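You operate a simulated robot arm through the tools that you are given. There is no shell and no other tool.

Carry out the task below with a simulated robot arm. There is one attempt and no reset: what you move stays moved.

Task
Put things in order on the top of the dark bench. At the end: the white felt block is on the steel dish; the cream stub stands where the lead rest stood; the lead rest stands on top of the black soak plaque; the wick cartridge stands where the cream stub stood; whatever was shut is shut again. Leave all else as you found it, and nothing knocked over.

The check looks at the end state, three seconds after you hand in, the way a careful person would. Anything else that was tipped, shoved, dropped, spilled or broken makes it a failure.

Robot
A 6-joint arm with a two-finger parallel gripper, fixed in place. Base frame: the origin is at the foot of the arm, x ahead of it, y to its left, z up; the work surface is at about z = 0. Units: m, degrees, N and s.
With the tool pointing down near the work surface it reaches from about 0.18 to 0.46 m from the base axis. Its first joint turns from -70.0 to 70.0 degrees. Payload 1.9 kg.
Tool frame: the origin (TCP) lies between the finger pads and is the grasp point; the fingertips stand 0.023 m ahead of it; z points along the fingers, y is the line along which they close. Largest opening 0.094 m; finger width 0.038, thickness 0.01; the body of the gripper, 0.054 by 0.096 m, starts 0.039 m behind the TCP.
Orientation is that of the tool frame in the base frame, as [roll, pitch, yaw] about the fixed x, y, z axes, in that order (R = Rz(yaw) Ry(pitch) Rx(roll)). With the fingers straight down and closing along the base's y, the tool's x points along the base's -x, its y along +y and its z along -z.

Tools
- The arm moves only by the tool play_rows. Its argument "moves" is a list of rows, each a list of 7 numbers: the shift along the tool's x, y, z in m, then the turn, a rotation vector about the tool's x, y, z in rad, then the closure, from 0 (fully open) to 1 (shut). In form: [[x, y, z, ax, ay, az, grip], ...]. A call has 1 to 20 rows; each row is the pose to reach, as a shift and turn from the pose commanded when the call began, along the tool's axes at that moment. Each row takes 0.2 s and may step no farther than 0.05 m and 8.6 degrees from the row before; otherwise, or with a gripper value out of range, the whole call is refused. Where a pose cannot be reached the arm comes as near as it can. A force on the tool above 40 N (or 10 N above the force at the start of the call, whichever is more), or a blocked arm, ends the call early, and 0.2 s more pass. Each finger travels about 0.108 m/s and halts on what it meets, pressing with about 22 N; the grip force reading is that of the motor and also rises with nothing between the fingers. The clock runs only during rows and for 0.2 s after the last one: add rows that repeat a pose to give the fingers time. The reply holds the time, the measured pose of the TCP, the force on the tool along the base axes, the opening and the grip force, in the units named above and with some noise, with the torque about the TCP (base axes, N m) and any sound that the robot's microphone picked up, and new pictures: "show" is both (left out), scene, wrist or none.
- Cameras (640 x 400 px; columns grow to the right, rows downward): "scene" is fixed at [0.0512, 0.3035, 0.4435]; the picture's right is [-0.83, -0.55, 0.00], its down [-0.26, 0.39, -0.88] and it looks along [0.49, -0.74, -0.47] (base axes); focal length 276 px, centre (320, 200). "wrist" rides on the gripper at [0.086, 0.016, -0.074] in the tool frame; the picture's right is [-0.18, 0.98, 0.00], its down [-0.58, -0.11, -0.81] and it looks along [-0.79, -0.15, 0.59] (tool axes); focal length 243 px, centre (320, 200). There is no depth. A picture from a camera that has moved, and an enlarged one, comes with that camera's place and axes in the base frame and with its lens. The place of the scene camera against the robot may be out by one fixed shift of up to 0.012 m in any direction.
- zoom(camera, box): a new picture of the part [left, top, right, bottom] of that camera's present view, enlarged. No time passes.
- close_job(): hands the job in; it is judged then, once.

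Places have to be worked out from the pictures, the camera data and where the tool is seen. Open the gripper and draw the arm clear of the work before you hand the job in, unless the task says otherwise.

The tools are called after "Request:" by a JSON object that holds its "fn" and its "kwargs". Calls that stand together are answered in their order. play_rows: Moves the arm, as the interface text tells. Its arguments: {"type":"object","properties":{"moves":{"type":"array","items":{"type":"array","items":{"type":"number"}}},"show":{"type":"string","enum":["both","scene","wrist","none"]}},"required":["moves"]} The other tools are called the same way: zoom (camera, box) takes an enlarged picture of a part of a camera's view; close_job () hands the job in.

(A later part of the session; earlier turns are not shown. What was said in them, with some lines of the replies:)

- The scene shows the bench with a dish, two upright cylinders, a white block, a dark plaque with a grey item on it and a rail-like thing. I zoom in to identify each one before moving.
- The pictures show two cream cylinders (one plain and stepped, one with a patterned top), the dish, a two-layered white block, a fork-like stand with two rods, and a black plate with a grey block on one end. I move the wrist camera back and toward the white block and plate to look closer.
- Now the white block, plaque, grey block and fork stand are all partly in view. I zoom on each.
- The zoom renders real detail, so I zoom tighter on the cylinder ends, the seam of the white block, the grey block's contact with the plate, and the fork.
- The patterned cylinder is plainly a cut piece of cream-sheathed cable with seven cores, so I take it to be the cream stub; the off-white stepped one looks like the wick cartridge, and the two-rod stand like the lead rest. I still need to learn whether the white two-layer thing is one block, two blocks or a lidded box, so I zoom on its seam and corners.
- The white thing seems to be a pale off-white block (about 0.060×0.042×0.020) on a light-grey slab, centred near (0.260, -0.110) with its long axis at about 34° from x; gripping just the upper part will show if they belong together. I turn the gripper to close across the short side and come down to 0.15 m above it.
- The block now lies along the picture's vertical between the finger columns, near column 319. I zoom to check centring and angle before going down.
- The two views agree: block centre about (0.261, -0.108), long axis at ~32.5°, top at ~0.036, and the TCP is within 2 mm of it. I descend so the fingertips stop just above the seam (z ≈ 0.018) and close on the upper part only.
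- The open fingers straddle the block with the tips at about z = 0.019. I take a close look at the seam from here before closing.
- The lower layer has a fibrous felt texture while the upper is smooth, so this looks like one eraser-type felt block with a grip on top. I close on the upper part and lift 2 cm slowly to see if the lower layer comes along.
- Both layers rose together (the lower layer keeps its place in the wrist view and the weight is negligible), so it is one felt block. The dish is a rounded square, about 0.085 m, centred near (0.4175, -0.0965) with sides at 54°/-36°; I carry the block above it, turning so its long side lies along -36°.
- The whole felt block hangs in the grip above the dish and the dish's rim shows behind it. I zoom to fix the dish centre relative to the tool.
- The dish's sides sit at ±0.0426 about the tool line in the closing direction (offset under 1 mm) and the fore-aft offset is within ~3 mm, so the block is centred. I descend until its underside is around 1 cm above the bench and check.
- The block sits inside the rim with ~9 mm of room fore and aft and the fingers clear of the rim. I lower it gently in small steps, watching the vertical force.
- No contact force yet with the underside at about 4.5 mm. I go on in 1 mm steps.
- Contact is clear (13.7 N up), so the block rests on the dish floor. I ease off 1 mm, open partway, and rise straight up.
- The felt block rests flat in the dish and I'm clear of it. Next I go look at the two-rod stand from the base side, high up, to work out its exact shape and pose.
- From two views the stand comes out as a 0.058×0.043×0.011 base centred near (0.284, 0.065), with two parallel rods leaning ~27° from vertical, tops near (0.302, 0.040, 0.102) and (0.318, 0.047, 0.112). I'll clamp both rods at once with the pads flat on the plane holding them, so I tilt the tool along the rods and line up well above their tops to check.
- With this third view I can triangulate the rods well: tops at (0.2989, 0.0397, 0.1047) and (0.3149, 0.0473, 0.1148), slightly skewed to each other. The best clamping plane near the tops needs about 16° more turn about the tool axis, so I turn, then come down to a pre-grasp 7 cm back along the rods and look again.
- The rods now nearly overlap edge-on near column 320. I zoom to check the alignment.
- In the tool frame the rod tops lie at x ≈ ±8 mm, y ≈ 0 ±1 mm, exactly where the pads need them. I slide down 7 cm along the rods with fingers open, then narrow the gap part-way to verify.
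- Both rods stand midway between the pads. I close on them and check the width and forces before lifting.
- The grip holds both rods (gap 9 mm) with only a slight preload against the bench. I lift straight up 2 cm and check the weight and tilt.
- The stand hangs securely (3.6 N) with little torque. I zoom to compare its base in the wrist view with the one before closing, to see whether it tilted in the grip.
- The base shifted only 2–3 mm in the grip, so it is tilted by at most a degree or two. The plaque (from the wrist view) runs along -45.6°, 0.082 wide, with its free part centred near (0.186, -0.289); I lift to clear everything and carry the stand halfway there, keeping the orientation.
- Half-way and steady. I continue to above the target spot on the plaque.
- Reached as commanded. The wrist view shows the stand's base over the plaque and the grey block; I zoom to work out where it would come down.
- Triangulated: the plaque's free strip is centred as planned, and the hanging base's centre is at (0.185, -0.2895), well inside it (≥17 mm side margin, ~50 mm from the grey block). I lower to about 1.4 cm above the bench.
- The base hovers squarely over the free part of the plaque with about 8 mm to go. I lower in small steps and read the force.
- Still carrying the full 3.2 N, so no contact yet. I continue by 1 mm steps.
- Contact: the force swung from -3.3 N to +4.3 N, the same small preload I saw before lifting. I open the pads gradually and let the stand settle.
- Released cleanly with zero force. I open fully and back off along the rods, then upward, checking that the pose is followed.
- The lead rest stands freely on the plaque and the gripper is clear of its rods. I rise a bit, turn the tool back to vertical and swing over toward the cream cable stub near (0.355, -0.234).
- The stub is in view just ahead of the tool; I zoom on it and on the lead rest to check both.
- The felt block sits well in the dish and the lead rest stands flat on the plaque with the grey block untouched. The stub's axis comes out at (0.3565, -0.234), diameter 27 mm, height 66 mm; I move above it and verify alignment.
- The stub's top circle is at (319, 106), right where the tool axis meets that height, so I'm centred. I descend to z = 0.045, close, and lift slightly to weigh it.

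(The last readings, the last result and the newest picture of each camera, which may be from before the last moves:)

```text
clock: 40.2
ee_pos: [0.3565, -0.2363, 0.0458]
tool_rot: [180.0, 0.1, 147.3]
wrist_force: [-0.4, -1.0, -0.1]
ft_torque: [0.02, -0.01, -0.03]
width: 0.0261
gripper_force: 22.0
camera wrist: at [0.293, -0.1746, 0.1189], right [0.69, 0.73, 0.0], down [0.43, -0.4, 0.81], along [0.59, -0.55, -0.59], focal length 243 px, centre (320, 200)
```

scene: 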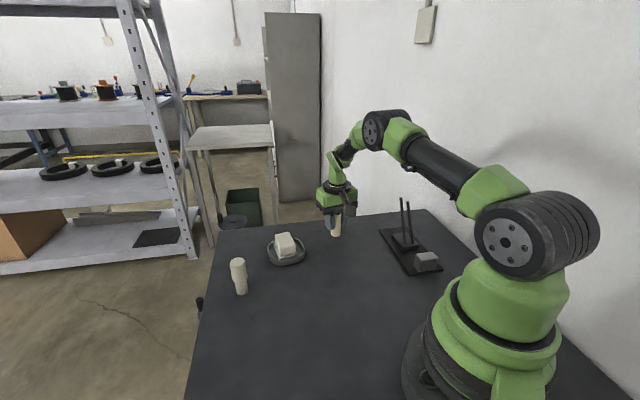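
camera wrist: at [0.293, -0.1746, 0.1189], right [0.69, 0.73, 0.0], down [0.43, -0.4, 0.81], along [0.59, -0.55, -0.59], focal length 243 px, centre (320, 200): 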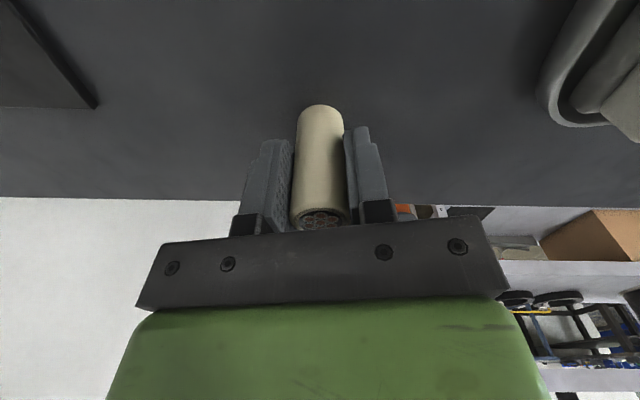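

Gripped at 26 mm width. I lift 3 cm and weigh it.

Request:
{"fn": "play_rows", "kwargs": {"moves": [[0, 0, -0.005, 0, 0, 0, 1], [0, 0, -0.02, 0, 0, 0, 1], [0, 0, -0.04, 0, 0, 0, 1], [0, 0, -0.04, 0, 0, 0, 1], [0, 0, -0.04, 0, 0, 0, 1]], "show": "wrist"}}

Request:
{"fn": "play_rows", "kwargs": {"moves": [[0, 0, -0.03, 0, 0, 0, 1], [0, 0, -0.055, 0, 0, 0, 1], [0, 0, -0.055, 0, 0, 0, 1]], "show": "scene"}}

```text
clock: 41.4
ee_pos: [0.3569, -0.2346, 0.0865]
tool_rot: [-179.9, 0.1, 147.2]
wrist_force: [0.3, -0.3, -1.2]
ft_torque: [0.03, -0.06, 0.06]
width: 0.0261
gripper_force: 21.6
camera wrist: at [0.2932, -0.1745, 0.1598], right [0.69, 0.73, 0.0], down [0.43, -0.4, 0.81], along [0.59, -0.55, -0.59], focal length 243 px, centre (320, 200)
```

wrist: 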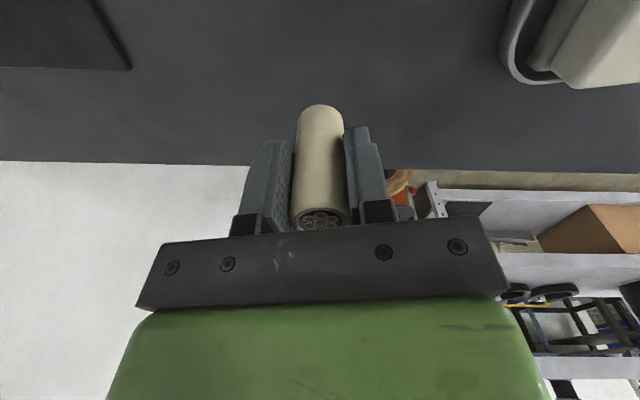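

```text
clock: 42.2
ee_pos: [0.3549, -0.2353, 0.1418]
tool_rot: [180.0, 0.2, 147.3]
wrist_force: [0.2, 0.2, -0.2]
ft_torque: [0.02, 0.01, -0.01]
width: 0.0267
gripper_force: 21.4
```

scene: 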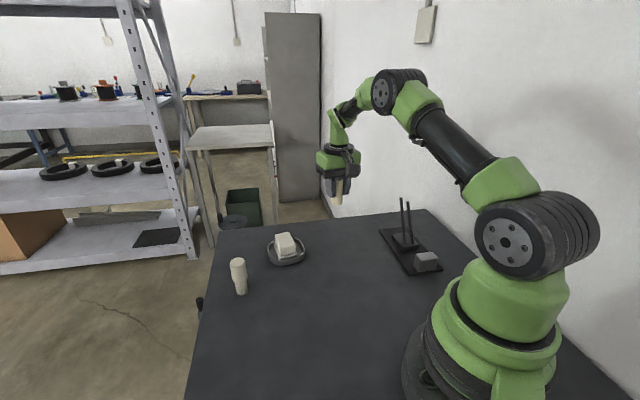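

The weight readings are near the noise (light). Before choosing its destination I take another careful look at the two cylinders' materials at high zoom.

Request:
{"fn": "zoom", "kwargs": {"camera": "scene", "box": [230, 254, 250, 270]}}

Request:
{"fn": "zoom", "kwargs": {"camera": "scene", "box": [230, 272, 250, 298]}}

Request:
{"fn": "zoom", "kwargs": {"camera": "wrist", "box": [285, 95, 355, 235]}}

Request:
{"fn": "zoom", "kwargs": {"camera": "scene", "box": [310, 150, 365, 215]}}

```text
16.00 times, centred on (240, 262) of scene
camera zoom: at [0.0512, 0.3035, 0.4435], right [-0.83, -0.55, 0.0], down [-0.26, 0.39, -0.88], along [0.49, -0.74, -0.47], focal length 4417 px, centre (1600, -792)
```

zoom: 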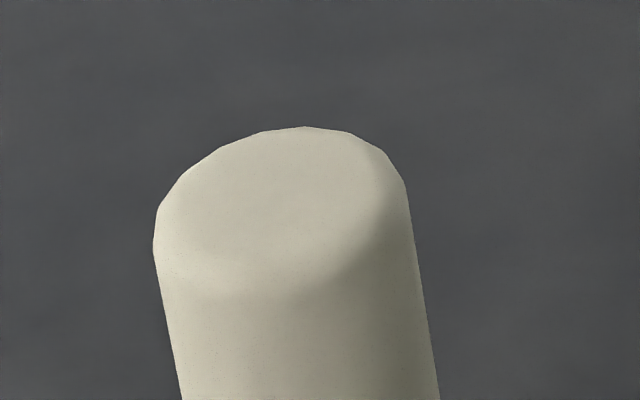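

```text
15.38 times, centred on (240, 285) of scene
camera zoom: at [0.0512, 0.3035, 0.4435], right [-0.83, -0.55, 0.0], down [-0.26, 0.39, -0.88], along [0.49, -0.74, -0.47], focal length 4247 px, centre (1551, -1108)
```

zoom: 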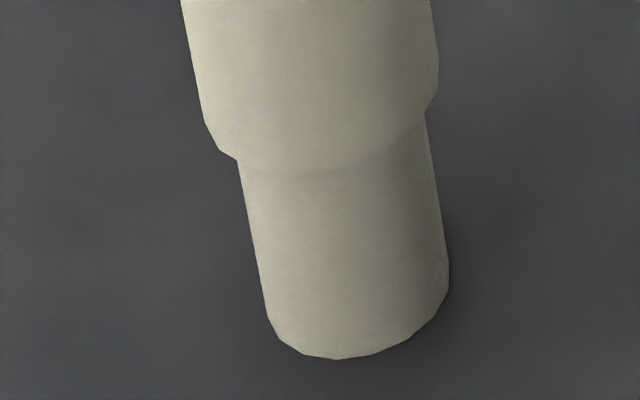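

```text
2.86 times, centred on (320, 165) of wrist
camera zoom: at [0.2921, -0.1745, 0.2153], right [0.69, 0.73, 0.0], down [0.43, -0.4, 0.81], along [0.59, -0.55, -0.59], focal length 693 px, centre (320, 300)
```

zoom: 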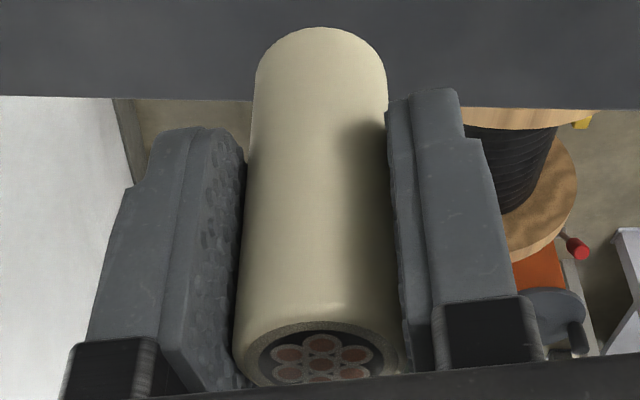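

```text
6.15 times, centred on (338, 182) of scene
camera zoom: at [0.0512, 0.3035, 0.4435], right [-0.83, -0.55, 0.0], down [-0.26, 0.39, -0.88], along [0.49, -0.74, -0.47], focal length 1699 px, centre (212, 308)
```

zoom: 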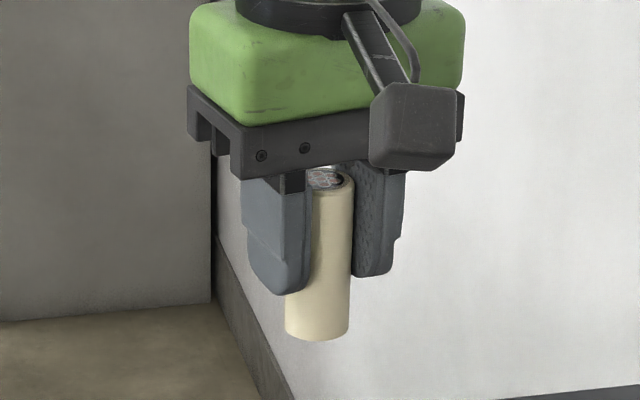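

The held piece is smooth cream sheath with cores (cream stub), while the stepped one is matte and porous (wick cartridge). I carry the stub, at safe height, to above the spot where the lead rest's base was centred: (0.284, 0.065).

Request:
{"fn": "play_rows", "kwargs": {"moves": [[0.0248, 0.0236, 0, 0, 0, -0.0776, 1], [0.0495, 0.0473, 0, 0, 0, -0.1551, 1], [0.0743, 0.0709, 0, 0, 0, -0.2327, 1], [0.0991, 0.0946, 0, 0, 0, -0.3102, 1], [0.1238, 0.1182, 0, 0, 0, -0.3878, 1], [0.1486, 0.1419, 0, 0, 0, -0.4653, 1], [0.1734, 0.1655, 0, 0, 0, -0.5429, 1], [0.1981, 0.1892, 0, 0, 0, -0.6204, 1], [0.2229, 0.2128, 0, 0, 0, -0.698, 1], [0.2229, 0.2128, 0, 0, 0, -0.698, 1], [0.2229, 0.2128, 0, 0, 0, -0.698, 1]]}}

```text
clock: 44.6
ee_pos: [0.2837, 0.0639, 0.1398]
tool_rot: [-179.9, -0.1, -172.7]
wrist_force: [-0.2, -0.2, -0.9]
ft_torque: [0.02, -0.01, -0.02]
width: 0.0261
gripper_force: 21.8
camera wrist: at [0.1965, 0.0687, 0.2139], right [0.06, 1.0, 0.0], down [0.59, -0.03, 0.81], along [0.81, -0.05, -0.59], focal length 243 px, centre (320, 200)
```

scene: 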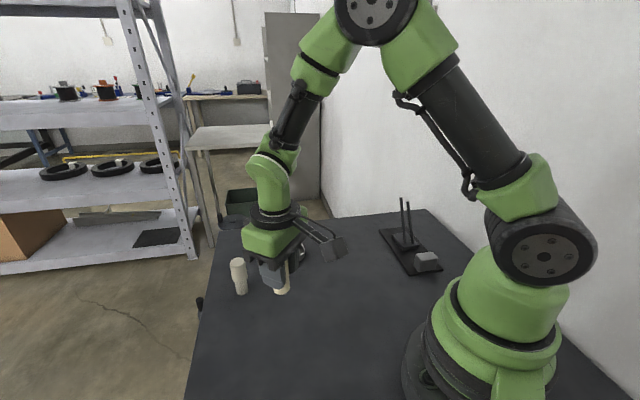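
wrist: 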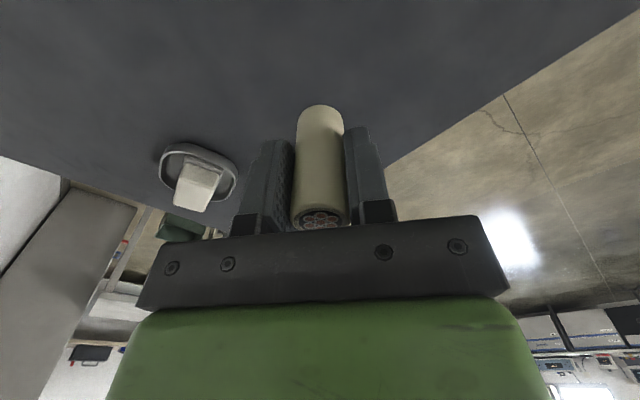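

Positioned within 1.5 mm of the target; I correct that small offset while lowering to just above the bench.

Request:
{"fn": "play_rows", "kwargs": {"moves": [[0.0003, 0.0015, 0.03, 0, 0, 0, 1], [0.0003, 0.0015, 0.06, 0, 0, 0, 1], [0.0003, 0.0015, 0.08, 0, 0, 0, 1], [0.0003, 0.0015, 0.09, 0, 0, 0, 1], [0.0003, 0.0015, 0.092, 0, 0, 0, 1], [0.0003, 0.0015, 0.092, 0, 0, 0, 1]]}}

```text
clock: 46.0
ee_pos: [0.284, 0.0657, 0.0477]
tool_rot: [-180.0, 0.0, -172.7]
wrist_force: [0.4, -0.6, -1.1]
ft_torque: [0.02, -0.02, 0.01]
width: 0.0259
gripper_force: 22.1
camera wrist: at [0.196, 0.071, 0.122], right [0.06, 1.0, 0.0], down [0.59, -0.03, 0.81], along [0.81, -0.05, -0.59], focal length 243 px, centre (320, 200)
```

scene: 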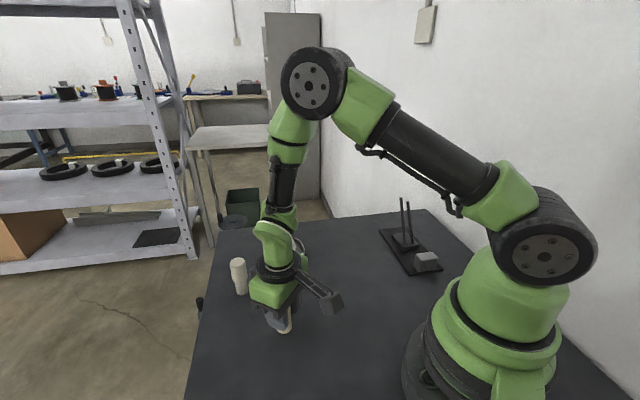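
wrist: 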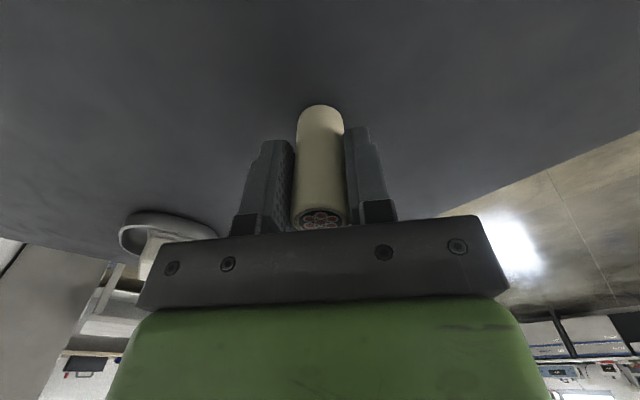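

About 3 mm to go. I lower in 1 mm steps watching for contact.

Request:
{"fn": "play_rows", "kwargs": {"moves": [[0, 0, 0.001, 0, 0, 0, 1], [0, 0, 0.002, 0, 0, 0, 1], [0, 0, 0.002, 0, 0, 0, 1]], "show": "none"}}

Request:
{"fn": "play_rows", "kwargs": {"moves": [[0, 0, 0.001, 0, 0, 0, 1], [0, 0, 0.001, 0, 0, 0, 1]], "show": "none"}}

```text
clock: 46.8
ee_pos: [0.2834, 0.0646, 0.0452]
tool_rot: [-179.8, 0.0, -172.6]
wrist_force: [-0.4, 0.2, -0.7]
ft_torque: [-0.02, -0.01, -0.02]
width: 0.0263
gripper_force: 22.1
```

```text
clock: 47.4
ee_pos: [0.2838, 0.0644, 0.046]
tool_rot: [-179.9, 0.0, -172.7]
wrist_force: [-2.7, 0.3, 5.7]
ft_torque: [0.08, 0.05, 0.02]
width: 0.0263
gripper_force: 22.2
```

Contact at 5.7 N — the stub stands on the bench. I release gently and rise straight up.

Request:
{"fn": "play_rows", "kwargs": {"moves": [[0, 0, -0.0005, 0, 0, 0, 0.9], [0, 0, -0.0005, 0, 0, 0, 0.65], [0, 0, -0.0005, 0, 0, 0, 0.4], [0, 0, -0.0005, 0, 0, 0, 0.2], [0, 0, -0.02, 0, 0, 0, 0.1], [0, 0, -0.05, 0, 0, 0, 0], [0, 0, -0.09, 0, 0, 0, 0], [0, 0, -0.13, 0, 0, 0, 0], [0, 0, -0.13, 0, 0, 0, 0]]}}

```text
clock: 49.4
ee_pos: [0.2832, 0.0652, 0.176]
tool_rot: [-179.8, 0.0, -172.6]
wrist_force: [-0.6, 0.9, 0.6]
ft_torque: [0.07, 0.0, -0.02]
width: 0.0939
gripper_force: 0.0
camera wrist: at [0.1962, 0.0706, 0.2499], right [0.06, 1.0, 0.0], down [0.59, -0.03, 0.81], along [0.81, -0.05, -0.59], focal length 243 px, centre (320, 200)
```

scene: 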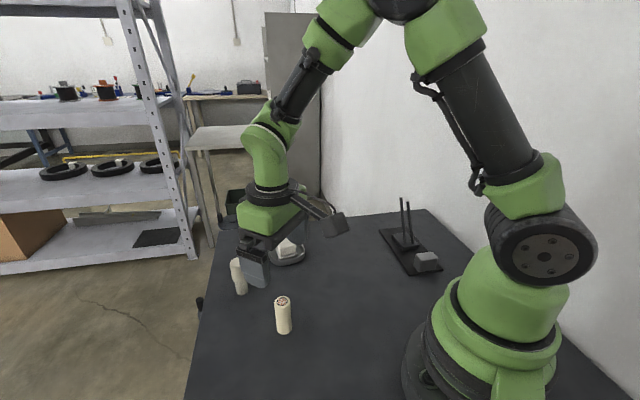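
wrist: 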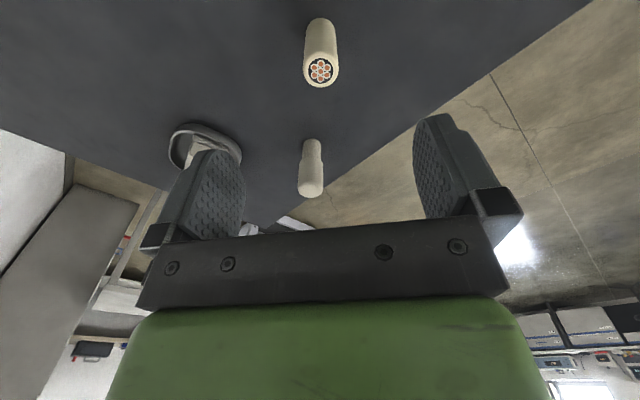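

The stub stands upright on the lead rest's old place. Now I zoom on the wick cartridge to pin down its axis and step height.

Request:
{"fn": "zoom", "kwargs": {"camera": "wrist", "box": [285, 130, 340, 205]}}

Request:
{"fn": "zoom", "kwargs": {"camera": "scene", "box": [220, 245, 310, 345]}}

```text
5.33 times, centred on (312, 168) of wrist
camera zoom: at [0.1962, 0.0706, 0.2499], right [0.06, 1.0, 0.0], down [0.59, -0.03, 0.81], along [0.81, -0.05, -0.59], focal length 1294 px, centre (360, 373)
```

zoom: 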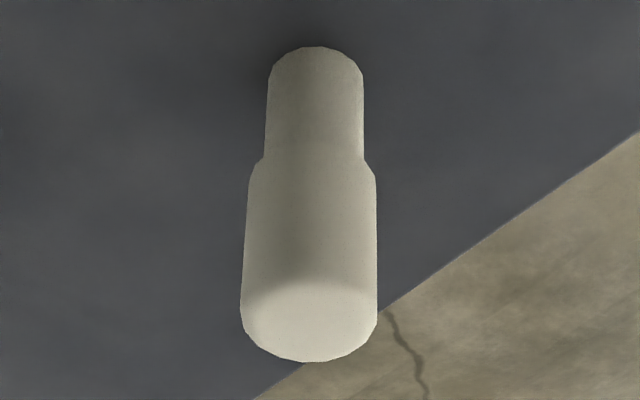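

```text
4.00 times, centred on (265, 295) of scene
camera zoom: at [0.0512, 0.3035, 0.4435], right [-0.83, -0.55, 0.0], down [-0.26, 0.39, -0.88], along [0.49, -0.74, -0.47], focal length 1104 px, centre (540, -180)
```

zoom: 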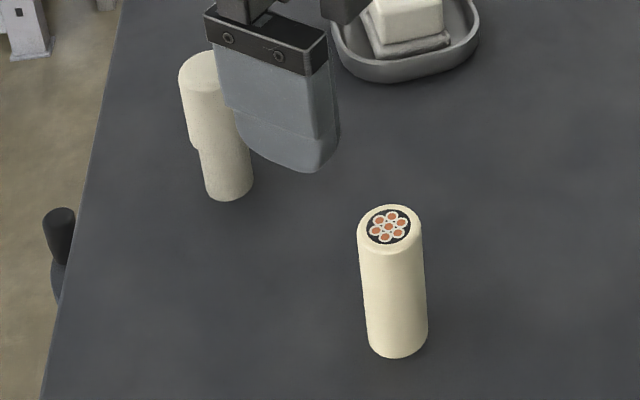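

The cartridge stands at about (0.413, 0.047): wide part (30 mm) from z ≈ 0.041 to 0.075, narrow foot 24 mm. I move above it and verify before descending onto the wide part.

Request:
{"fn": "play_rows", "kwargs": {"moves": [[-0.0315, -0.0087, 0.004, 0, 0, 0, 0], [-0.063, -0.0175, 0.008, 0, 0, 0, 0], [-0.0946, -0.0262, 0.012, 0, 0, 0, 0], [-0.1261, -0.0349, 0.016, 0, 0, 0, 0], [-0.1261, -0.0349, 0.016, 0, 0, 0, 0], [-0.1261, -0.0349, 0.016, 0, 0, 0, 0]], "show": "wrist"}}

```text
clock: 50.8
ee_pos: [0.4136, 0.0463, 0.1598]
tool_rot: [-179.9, 0.0, -172.7]
wrist_force: [0.3, 0.1, 0.0]
ft_torque: [0.03, 0.01, -0.02]
width: 0.0939
gripper_force: 0.1
camera wrist: at [0.3255, 0.0519, 0.2335], right [0.06, 1.0, 0.0], down [0.59, -0.03, 0.81], along [0.81, -0.05, -0.59], focal length 243 px, centre (320, 200)
```

wrist: 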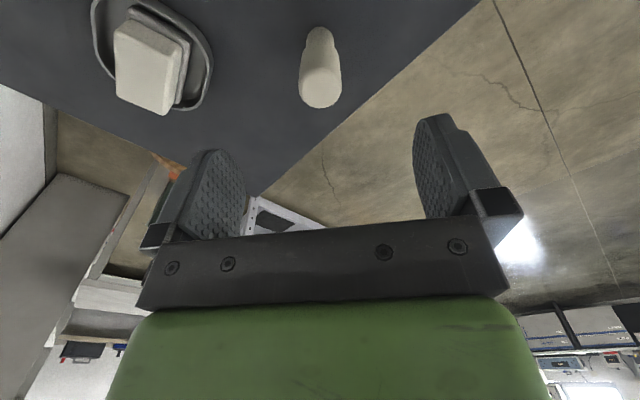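

The cartridge's top is centred on the tool axis (column 320, row ~88 as expected). I descend to z = 0.058 and close on the wide part.

Request:
{"fn": "play_rows", "kwargs": {"moves": [[0, 0, 0.03, 0, 0, 0, 0], [0, 0, 0.06, 0, 0, 0, 0], [0, 0, 0.085, 0, 0, 0, 0], [0, 0, 0.098, 0, 0, 0, 0], [0, 0, 0.1015, 0, 0, 0, 0], [0, 0, 0.1015, 0, 0, 0, 0.4], [0, 0, 0.1015, 0, 0, 0, 0.7], [0, 0, 0.1015, 0, 0, 0, 1], [0, 0, 0.1015, 0, 0, 0, 1], [0, 0, 0.1015, 0, 0, 0, 1]]}}

```text
clock: 53.0
ee_pos: [0.4122, 0.0475, 0.0582]
tool_rot: [-179.9, 0.0, -172.7]
wrist_force: [-0.4, 0.2, 0.0]
ft_torque: [0.02, 0.05, -0.02]
width: 0.0288
gripper_force: 22.5
camera wrist: at [0.3251, 0.0521, 0.1319], right [0.06, 1.0, 0.0], down [0.59, -0.03, 0.81], along [0.81, -0.05, -0.59], focal length 243 px, centre (320, 200)
```

scene: 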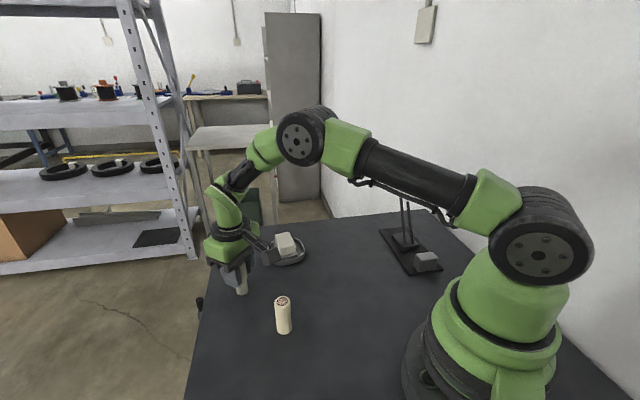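
wrist: 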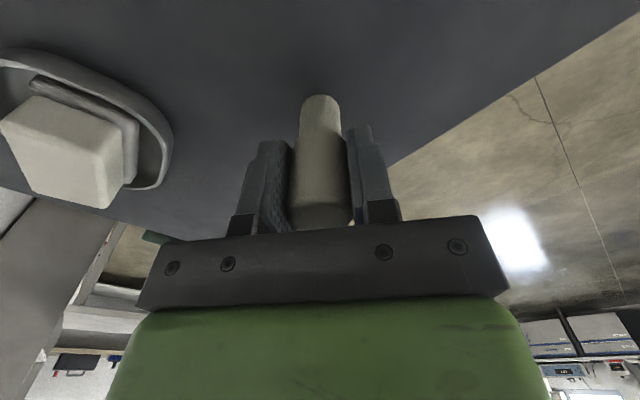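

Gripped at 28.8 mm. I lift it 9 cm, then carry it over to the stub's old spot (TCP to (0.357, -0.2344), same yaw as when I took the stub).

Request:
{"fn": "play_rows", "kwargs": {"moves": [[0, 0, -0.01, 0, 0, 0, 1], [0, 0, -0.03, 0, 0, 0, 1], [0, 0, -0.06, 0, 0, 0, 1], [0, 0, -0.09, 0, 0, 0, 1], [0.0101, -0.0302, -0.09, 0, 0, 0.0776, 1], [0.0202, -0.0605, -0.09, 0, 0, 0.1551, 1], [0.0303, -0.0907, -0.09, 0, 0, 0.2327, 1], [0.0404, -0.121, -0.09, 0, 0, 0.3102, 1], [0.0504, -0.1512, -0.09, 0, 0, 0.3878, 1], [0.0605, -0.1815, -0.09, 0, 0, 0.4653, 1], [0.0706, -0.2117, -0.09, 0, 0, 0.5429, 1], [0.0807, -0.242, -0.09, 0, 0, 0.6204, 1], [0.0908, -0.2722, -0.09, 0, 0, 0.698, 1], [0.0908, -0.2722, -0.09, 0, 0, 0.698, 1], [0.0908, -0.2722, -0.09, 0, 0, 0.698, 1]]}}

```text
clock: 56.2
ee_pos: [0.3571, -0.2348, 0.1481]
tool_rot: [180.0, 0.1, 147.3]
wrist_force: [0.9, 0.2, -0.2]
ft_torque: [-0.03, 0.02, 0.0]
width: 0.0288
gripper_force: 22.0
camera wrist: at [0.2937, -0.174, 0.222], right [0.69, 0.73, 0.0], down [0.43, -0.41, 0.81], along [0.59, -0.55, -0.59], focal length 243 px, centre (320, 200)
```

scene: 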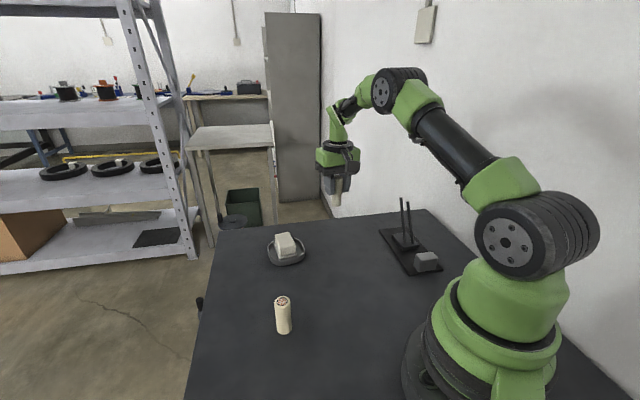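
wrist: 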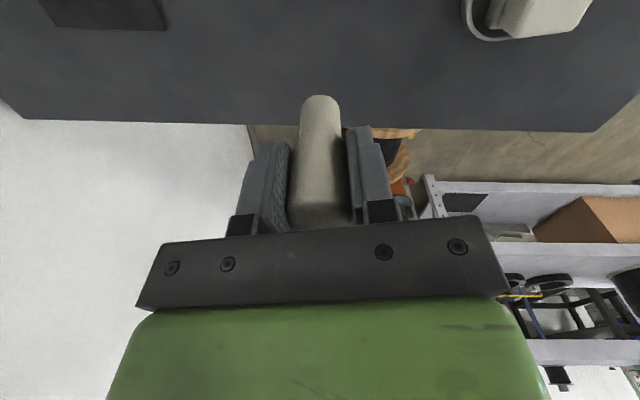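

The cartridge is very light (~0.2 N versus ~0.9 N for the stub), fitting a porous wick. I lower it over the stub's old spot to about 3 mm above the bench.

Request:
{"fn": "play_rows", "kwargs": {"moves": [[0.0003, -0.0009, 0.03, 0, 0, 0, 1], [0.0003, -0.0009, 0.055, 0, 0, 0, 1], [0.0003, -0.0009, 0.075, 0, 0, 0, 1], [0.0003, -0.0009, 0.085, 0, 0, 0, 1], [0.0003, -0.0009, 0.087, 0, 0, 0, 1], [0.0003, -0.0009, 0.087, 0, 0, 0, 1]]}}

Request:
{"fn": "play_rows", "kwargs": {"moves": [[0, 0, 0.001, 0, 0, 0, 1], [0, 0, 0.001, 0, 0, 0, 1]], "show": "none"}}

Request:
{"fn": "play_rows", "kwargs": {"moves": [[0, 0, 0.001, 0, 0, 0, 1], [0, 0, 0.001, 0, 0, 0, 1]], "show": "none"}}

```text
clock: 57.6
ee_pos: [0.3568, -0.2361, 0.0606]
tool_rot: [-180.0, 0.0, 147.3]
wrist_force: [-0.3, 0.4, 0.0]
ft_torque: [-0.03, 0.01, -0.01]
width: 0.0285
gripper_force: 21.7
camera wrist: at [0.2935, -0.1746, 0.1347], right [0.69, 0.73, 0.0], down [0.43, -0.4, 0.81], along [0.59, -0.55, -0.59], focal length 243 px, centre (320, 200)
```

scene: 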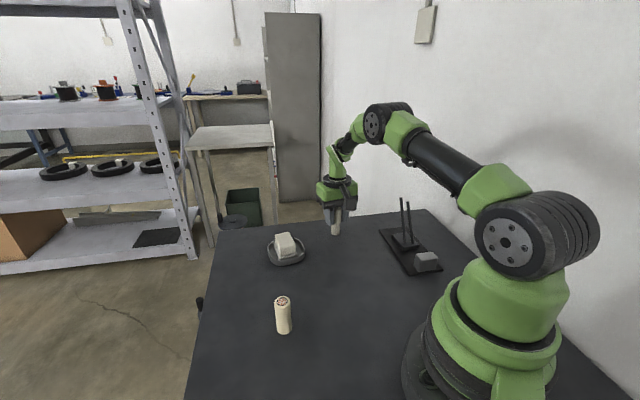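
wrist: 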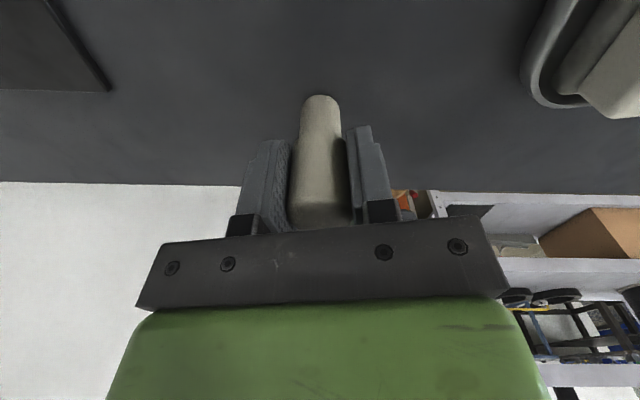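

```text
clock: 58.2
ee_pos: [0.3579, -0.2354, 0.0601]
tool_rot: [180.0, 0.2, 147.3]
wrist_force: [0.1, 0.2, 0.4]
ft_torque: [0.03, -0.01, 0.05]
width: 0.0285
gripper_force: 22.0
```

```text
clock: 58.8
ee_pos: [0.3576, -0.2358, 0.0591]
tool_rot: [-179.9, 0.2, 147.3]
wrist_force: [0.0, 0.6, -1.5]
ft_torque: [-0.01, -0.02, -0.02]
width: 0.0285
gripper_force: 22.1
```

No contact yet. Another millimetre or two in small steps.

Request:
{"fn": "play_rows", "kwargs": {"moves": [[0, 0, 0.001, 0, 0, 0, 1], [0, 0, 0.001, 0, 0, 0, 1]], "show": "none"}}

Request:
{"fn": "play_rows", "kwargs": {"moves": [[0, 0, 0.0007, 0, 0, 0, 1], [0, 0, 0.0007, 0, 0, 0, 1]], "show": "wrist"}}

```text
clock: 59.4
ee_pos: [0.356, -0.2356, 0.0587]
tool_rot: [-179.9, 0.0, 147.3]
wrist_force: [0.1, -0.3, -0.4]
ft_torque: [0.01, -0.02, 0.03]
width: 0.0287
gripper_force: 21.9
```

```text
clock: 60.0
ee_pos: [0.3555, -0.2359, 0.0574]
tool_rot: [180.0, 0.1, 147.3]
wrist_force: [-1.3, 1.3, 8.3]
ft_torque: [0.11, 0.14, -0.06]
width: 0.0282
gripper_force: 21.5
camera wrist: at [0.2933, -0.1748, 0.1316], right [0.69, 0.73, 0.0], down [0.43, -0.4, 0.81], along [0.59, -0.55, -0.59], focal length 243 px, centre (320, 200)
```

wrist: 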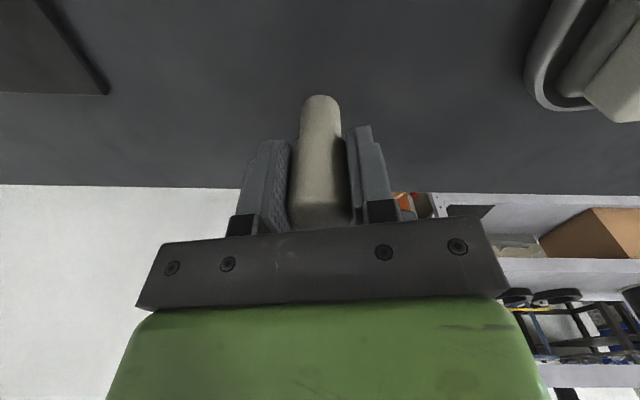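

Contact at 8.3 N. I back off half a millimetre, release gently and rise straight up.

Request:
{"fn": "play_rows", "kwargs": {"moves": [[0, 0, -0.0005, 0, 0, 0, 1], [0, 0, -0.0005, 0, 0, 0, 0.65], [0, 0, -0.0005, 0, 0, 0, 0.45], [0, 0, -0.0005, 0, 0, 0, 0.25], [0, 0, -0.0005, 0, 0, 0, 0], [0, 0, -0.02, 0, 0, 0, 0], [0, 0, -0.05, 0, 0, 0, 0], [0, 0, -0.09, 0, 0, 0, 0], [0, 0, -0.13, 0, 0, 0, 0], [0, 0, -0.13, 0, 0, 0, 0]]}}

```text
clock: 62.2
ee_pos: [0.356, -0.2358, 0.1859]
tool_rot: [180.0, 0.1, 147.3]
wrist_force: [-0.1, -0.2, 0.4]
ft_torque: [0.0, 0.0, 0.01]
width: 0.094
gripper_force: 0.0
camera wrist: at [0.2924, -0.175, 0.2606], right [0.69, 0.73, 0.0], down [0.43, -0.41, 0.81], along [0.59, -0.55, -0.59], focal length 243 px, centre (320, 200)
```

scene: 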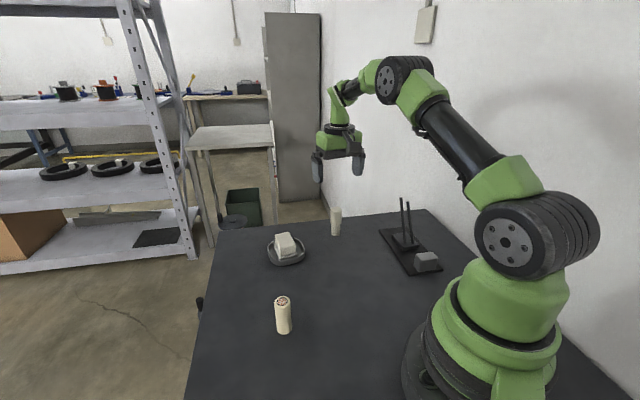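
wrist: 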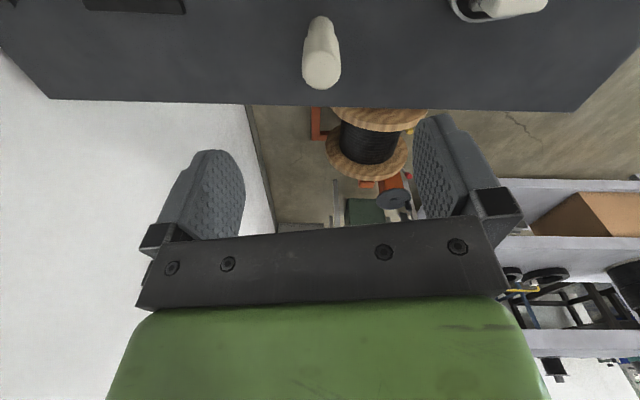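

The cartridge stands upright at the stub's old place. I draw the arm up and back to a clear pose and then check everything.

Request:
{"fn": "play_rows", "kwargs": {"moves": [[0, 0, -0.03, 0, 0, 0, 0], [0.0211, 0.0179, -0.0449, 0, 0, -0.0814, 0], [0.0422, 0.0358, -0.0597, 0, 0, -0.1629, 0], [0.0633, 0.0537, -0.0746, 0, 0, -0.2443, 0], [0.0844, 0.0715, -0.0894, 0, 0, -0.3257, 0], [0.1055, 0.0894, -0.1043, 0, 0, -0.4071, 0], [0.1266, 0.1073, -0.1191, 0, 0, -0.4886, 0], [0.1477, 0.1252, -0.134, 0, 0, -0.57, 0], [0.1477, 0.1252, -0.134, 0, 0, -0.57, 0]]}}

```text
clock: 64.2
ee_pos: [0.2984, -0.0485, 0.3217]
tool_rot: [-179.9, 0.0, 180.0]
wrist_force: [-0.3, -0.3, 0.5]
ft_torque: [0.0, 0.0, -0.03]
width: 0.094
gripper_force: 0.0
camera wrist: at [0.213, -0.0321, 0.3955], right [0.18, 0.98, 0.0], down [0.58, -0.11, 0.81], along [0.79, -0.15, -0.59], focal length 243 px, centre (320, 200)
```

scene: 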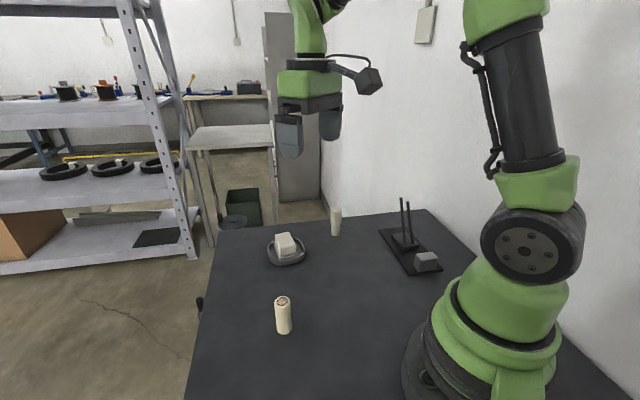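
wrist: 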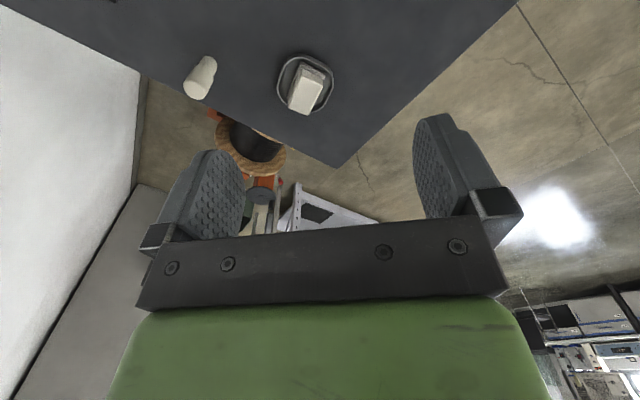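

The arm is clear. I make a last close check of each object in the scene view.

Request:
{"fn": "zoom", "kwargs": {"camera": "scene", "box": [180, 190, 500, 390]}}

Request:
{"fn": "zoom", "kwargs": {"camera": "scene", "box": [310, 195, 470, 295]}}

Request:
{"fn": "zoom", "kwargs": {"camera": "scene", "box": [250, 225, 330, 345]}}

Request:
{"fn": "zoom", "kwargs": {"camera": "scene", "box": [400, 190, 450, 285]}}

Request:
{"fn": "zoom", "kwargs": {"camera": "wrist", "box": [160, 30, 360, 130]}}

```text
2.00 times, centred on (340, 290) of scene
camera zoom: at [0.0512, 0.3035, 0.4435], right [-0.83, -0.55, 0.0], down [-0.26, 0.39, -0.88], along [0.49, -0.74, -0.47], focal length 552 px, centre (280, 20)
```

zoom: 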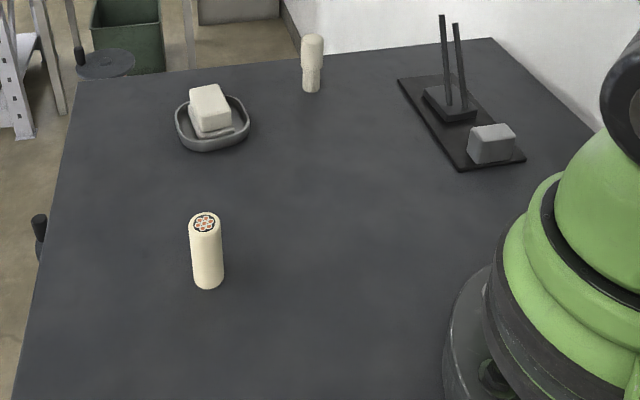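

```text
4.00 times, centred on (390, 245) of scene
camera zoom: at [0.0512, 0.3035, 0.4435], right [-0.83, -0.55, 0.0], down [-0.26, 0.39, -0.88], along [0.49, -0.74, -0.47], focal length 1104 px, centre (40, 20)
```

zoom: 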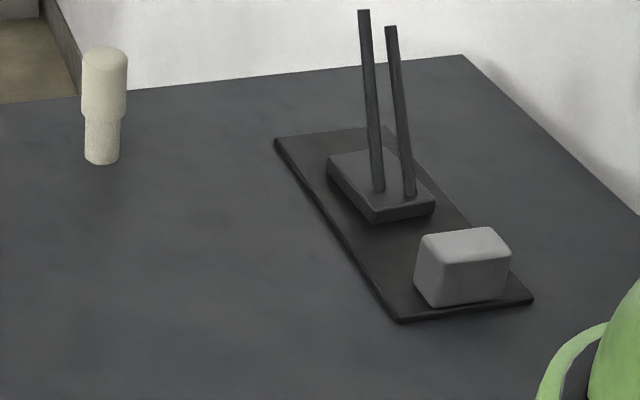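

```text
3.33 times, centred on (290, 285) of scene
camera zoom: at [0.0512, 0.3035, 0.4435], right [-0.83, -0.55, 0.0], down [-0.26, 0.39, -0.88], along [0.49, -0.74, -0.47], focal length 920 px, centre (420, -83)
```

zoom: 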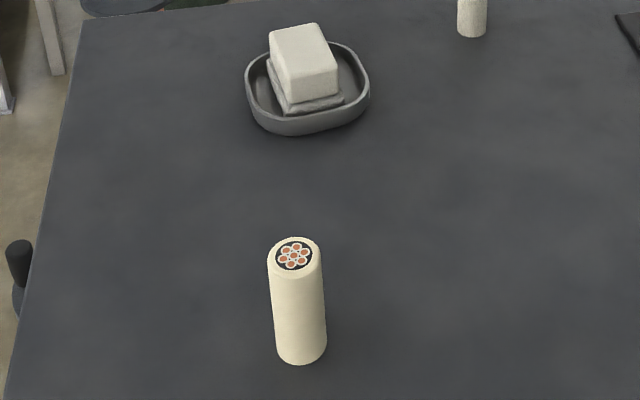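

```text
4.21 times, centred on (425, 238) of scene
camera zoom: at [0.0512, 0.3035, 0.4435], right [-0.83, -0.55, 0.0], down [-0.26, 0.39, -0.88], along [0.49, -0.74, -0.47], focal length 1162 px, centre (-122, 42)
```

zoom: 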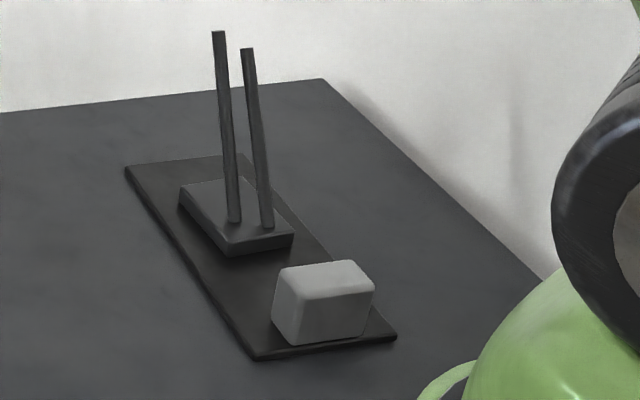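

```text
3.20 times, centred on (260, 80) of wrist
camera zoom: at [0.213, -0.0321, 0.3955], right [0.18, 0.98, 0.0], down [0.58, -0.11, 0.81], along [0.79, -0.15, -0.59], focal length 776 px, centre (512, 584)
```

zoom: 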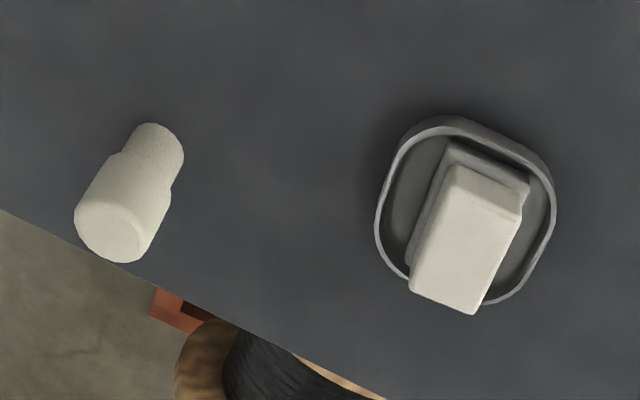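

I checked all four moves in the final pictures:
- **White felt block:** it sits flat inside the steel dish.
- **Cream stub:** it stands upright where the lead rest's base was.
- **Lead rest:** it stands wholly on the black plaque, clear of the grey block, which hasn't moved.
- **Wick cartridge:** it stands upright where the stub was.

Nothing was opened or tipped, the gripper is open and the arm is clear, so I hand the job in.

Request:
{"fn": "close_job", "kwargs": {}}

```text
The job is handed in.
```

I've moved all four objects and handed the job in. The end-state check hasn't reported back.

| Object | Where it is now |
|---|---|
| White felt block | Flat inside the steel dish; its two layers lifted as one piece |
| Lead rest (stand with two leaning rods) | On the free part of the black soak plaque, clear of the grey block |
| Cream stub (piece of cream cable with seven cores showing) | Upright where the lead rest's base was centred |
| Wick cartridge (matte off-white stepped cylinder) | Upright where the cream stub stood |

**Names I had to infer:** two of the names could be read differently, and a wrong reading would put objects in the wrong places.
- **Stub and cartridge:** both cylinders are cream or off-white. I took the one with cable cores as the stub and the porous-looking stepped one as the cartridge. The cartridge also felt lighter when lifted, though the readings were close to the noise.
- **Lead rest:** I took this to be the two-rod stand. The grey block was already on the plaque, so moving it there would have made no sense.

I saw nothing on the bench that was shut, and I opened nothing. In the last pictures nothing was knocked over, and the plaque and grey block had not moved. The gripper is open and the arm is clear of the bench.
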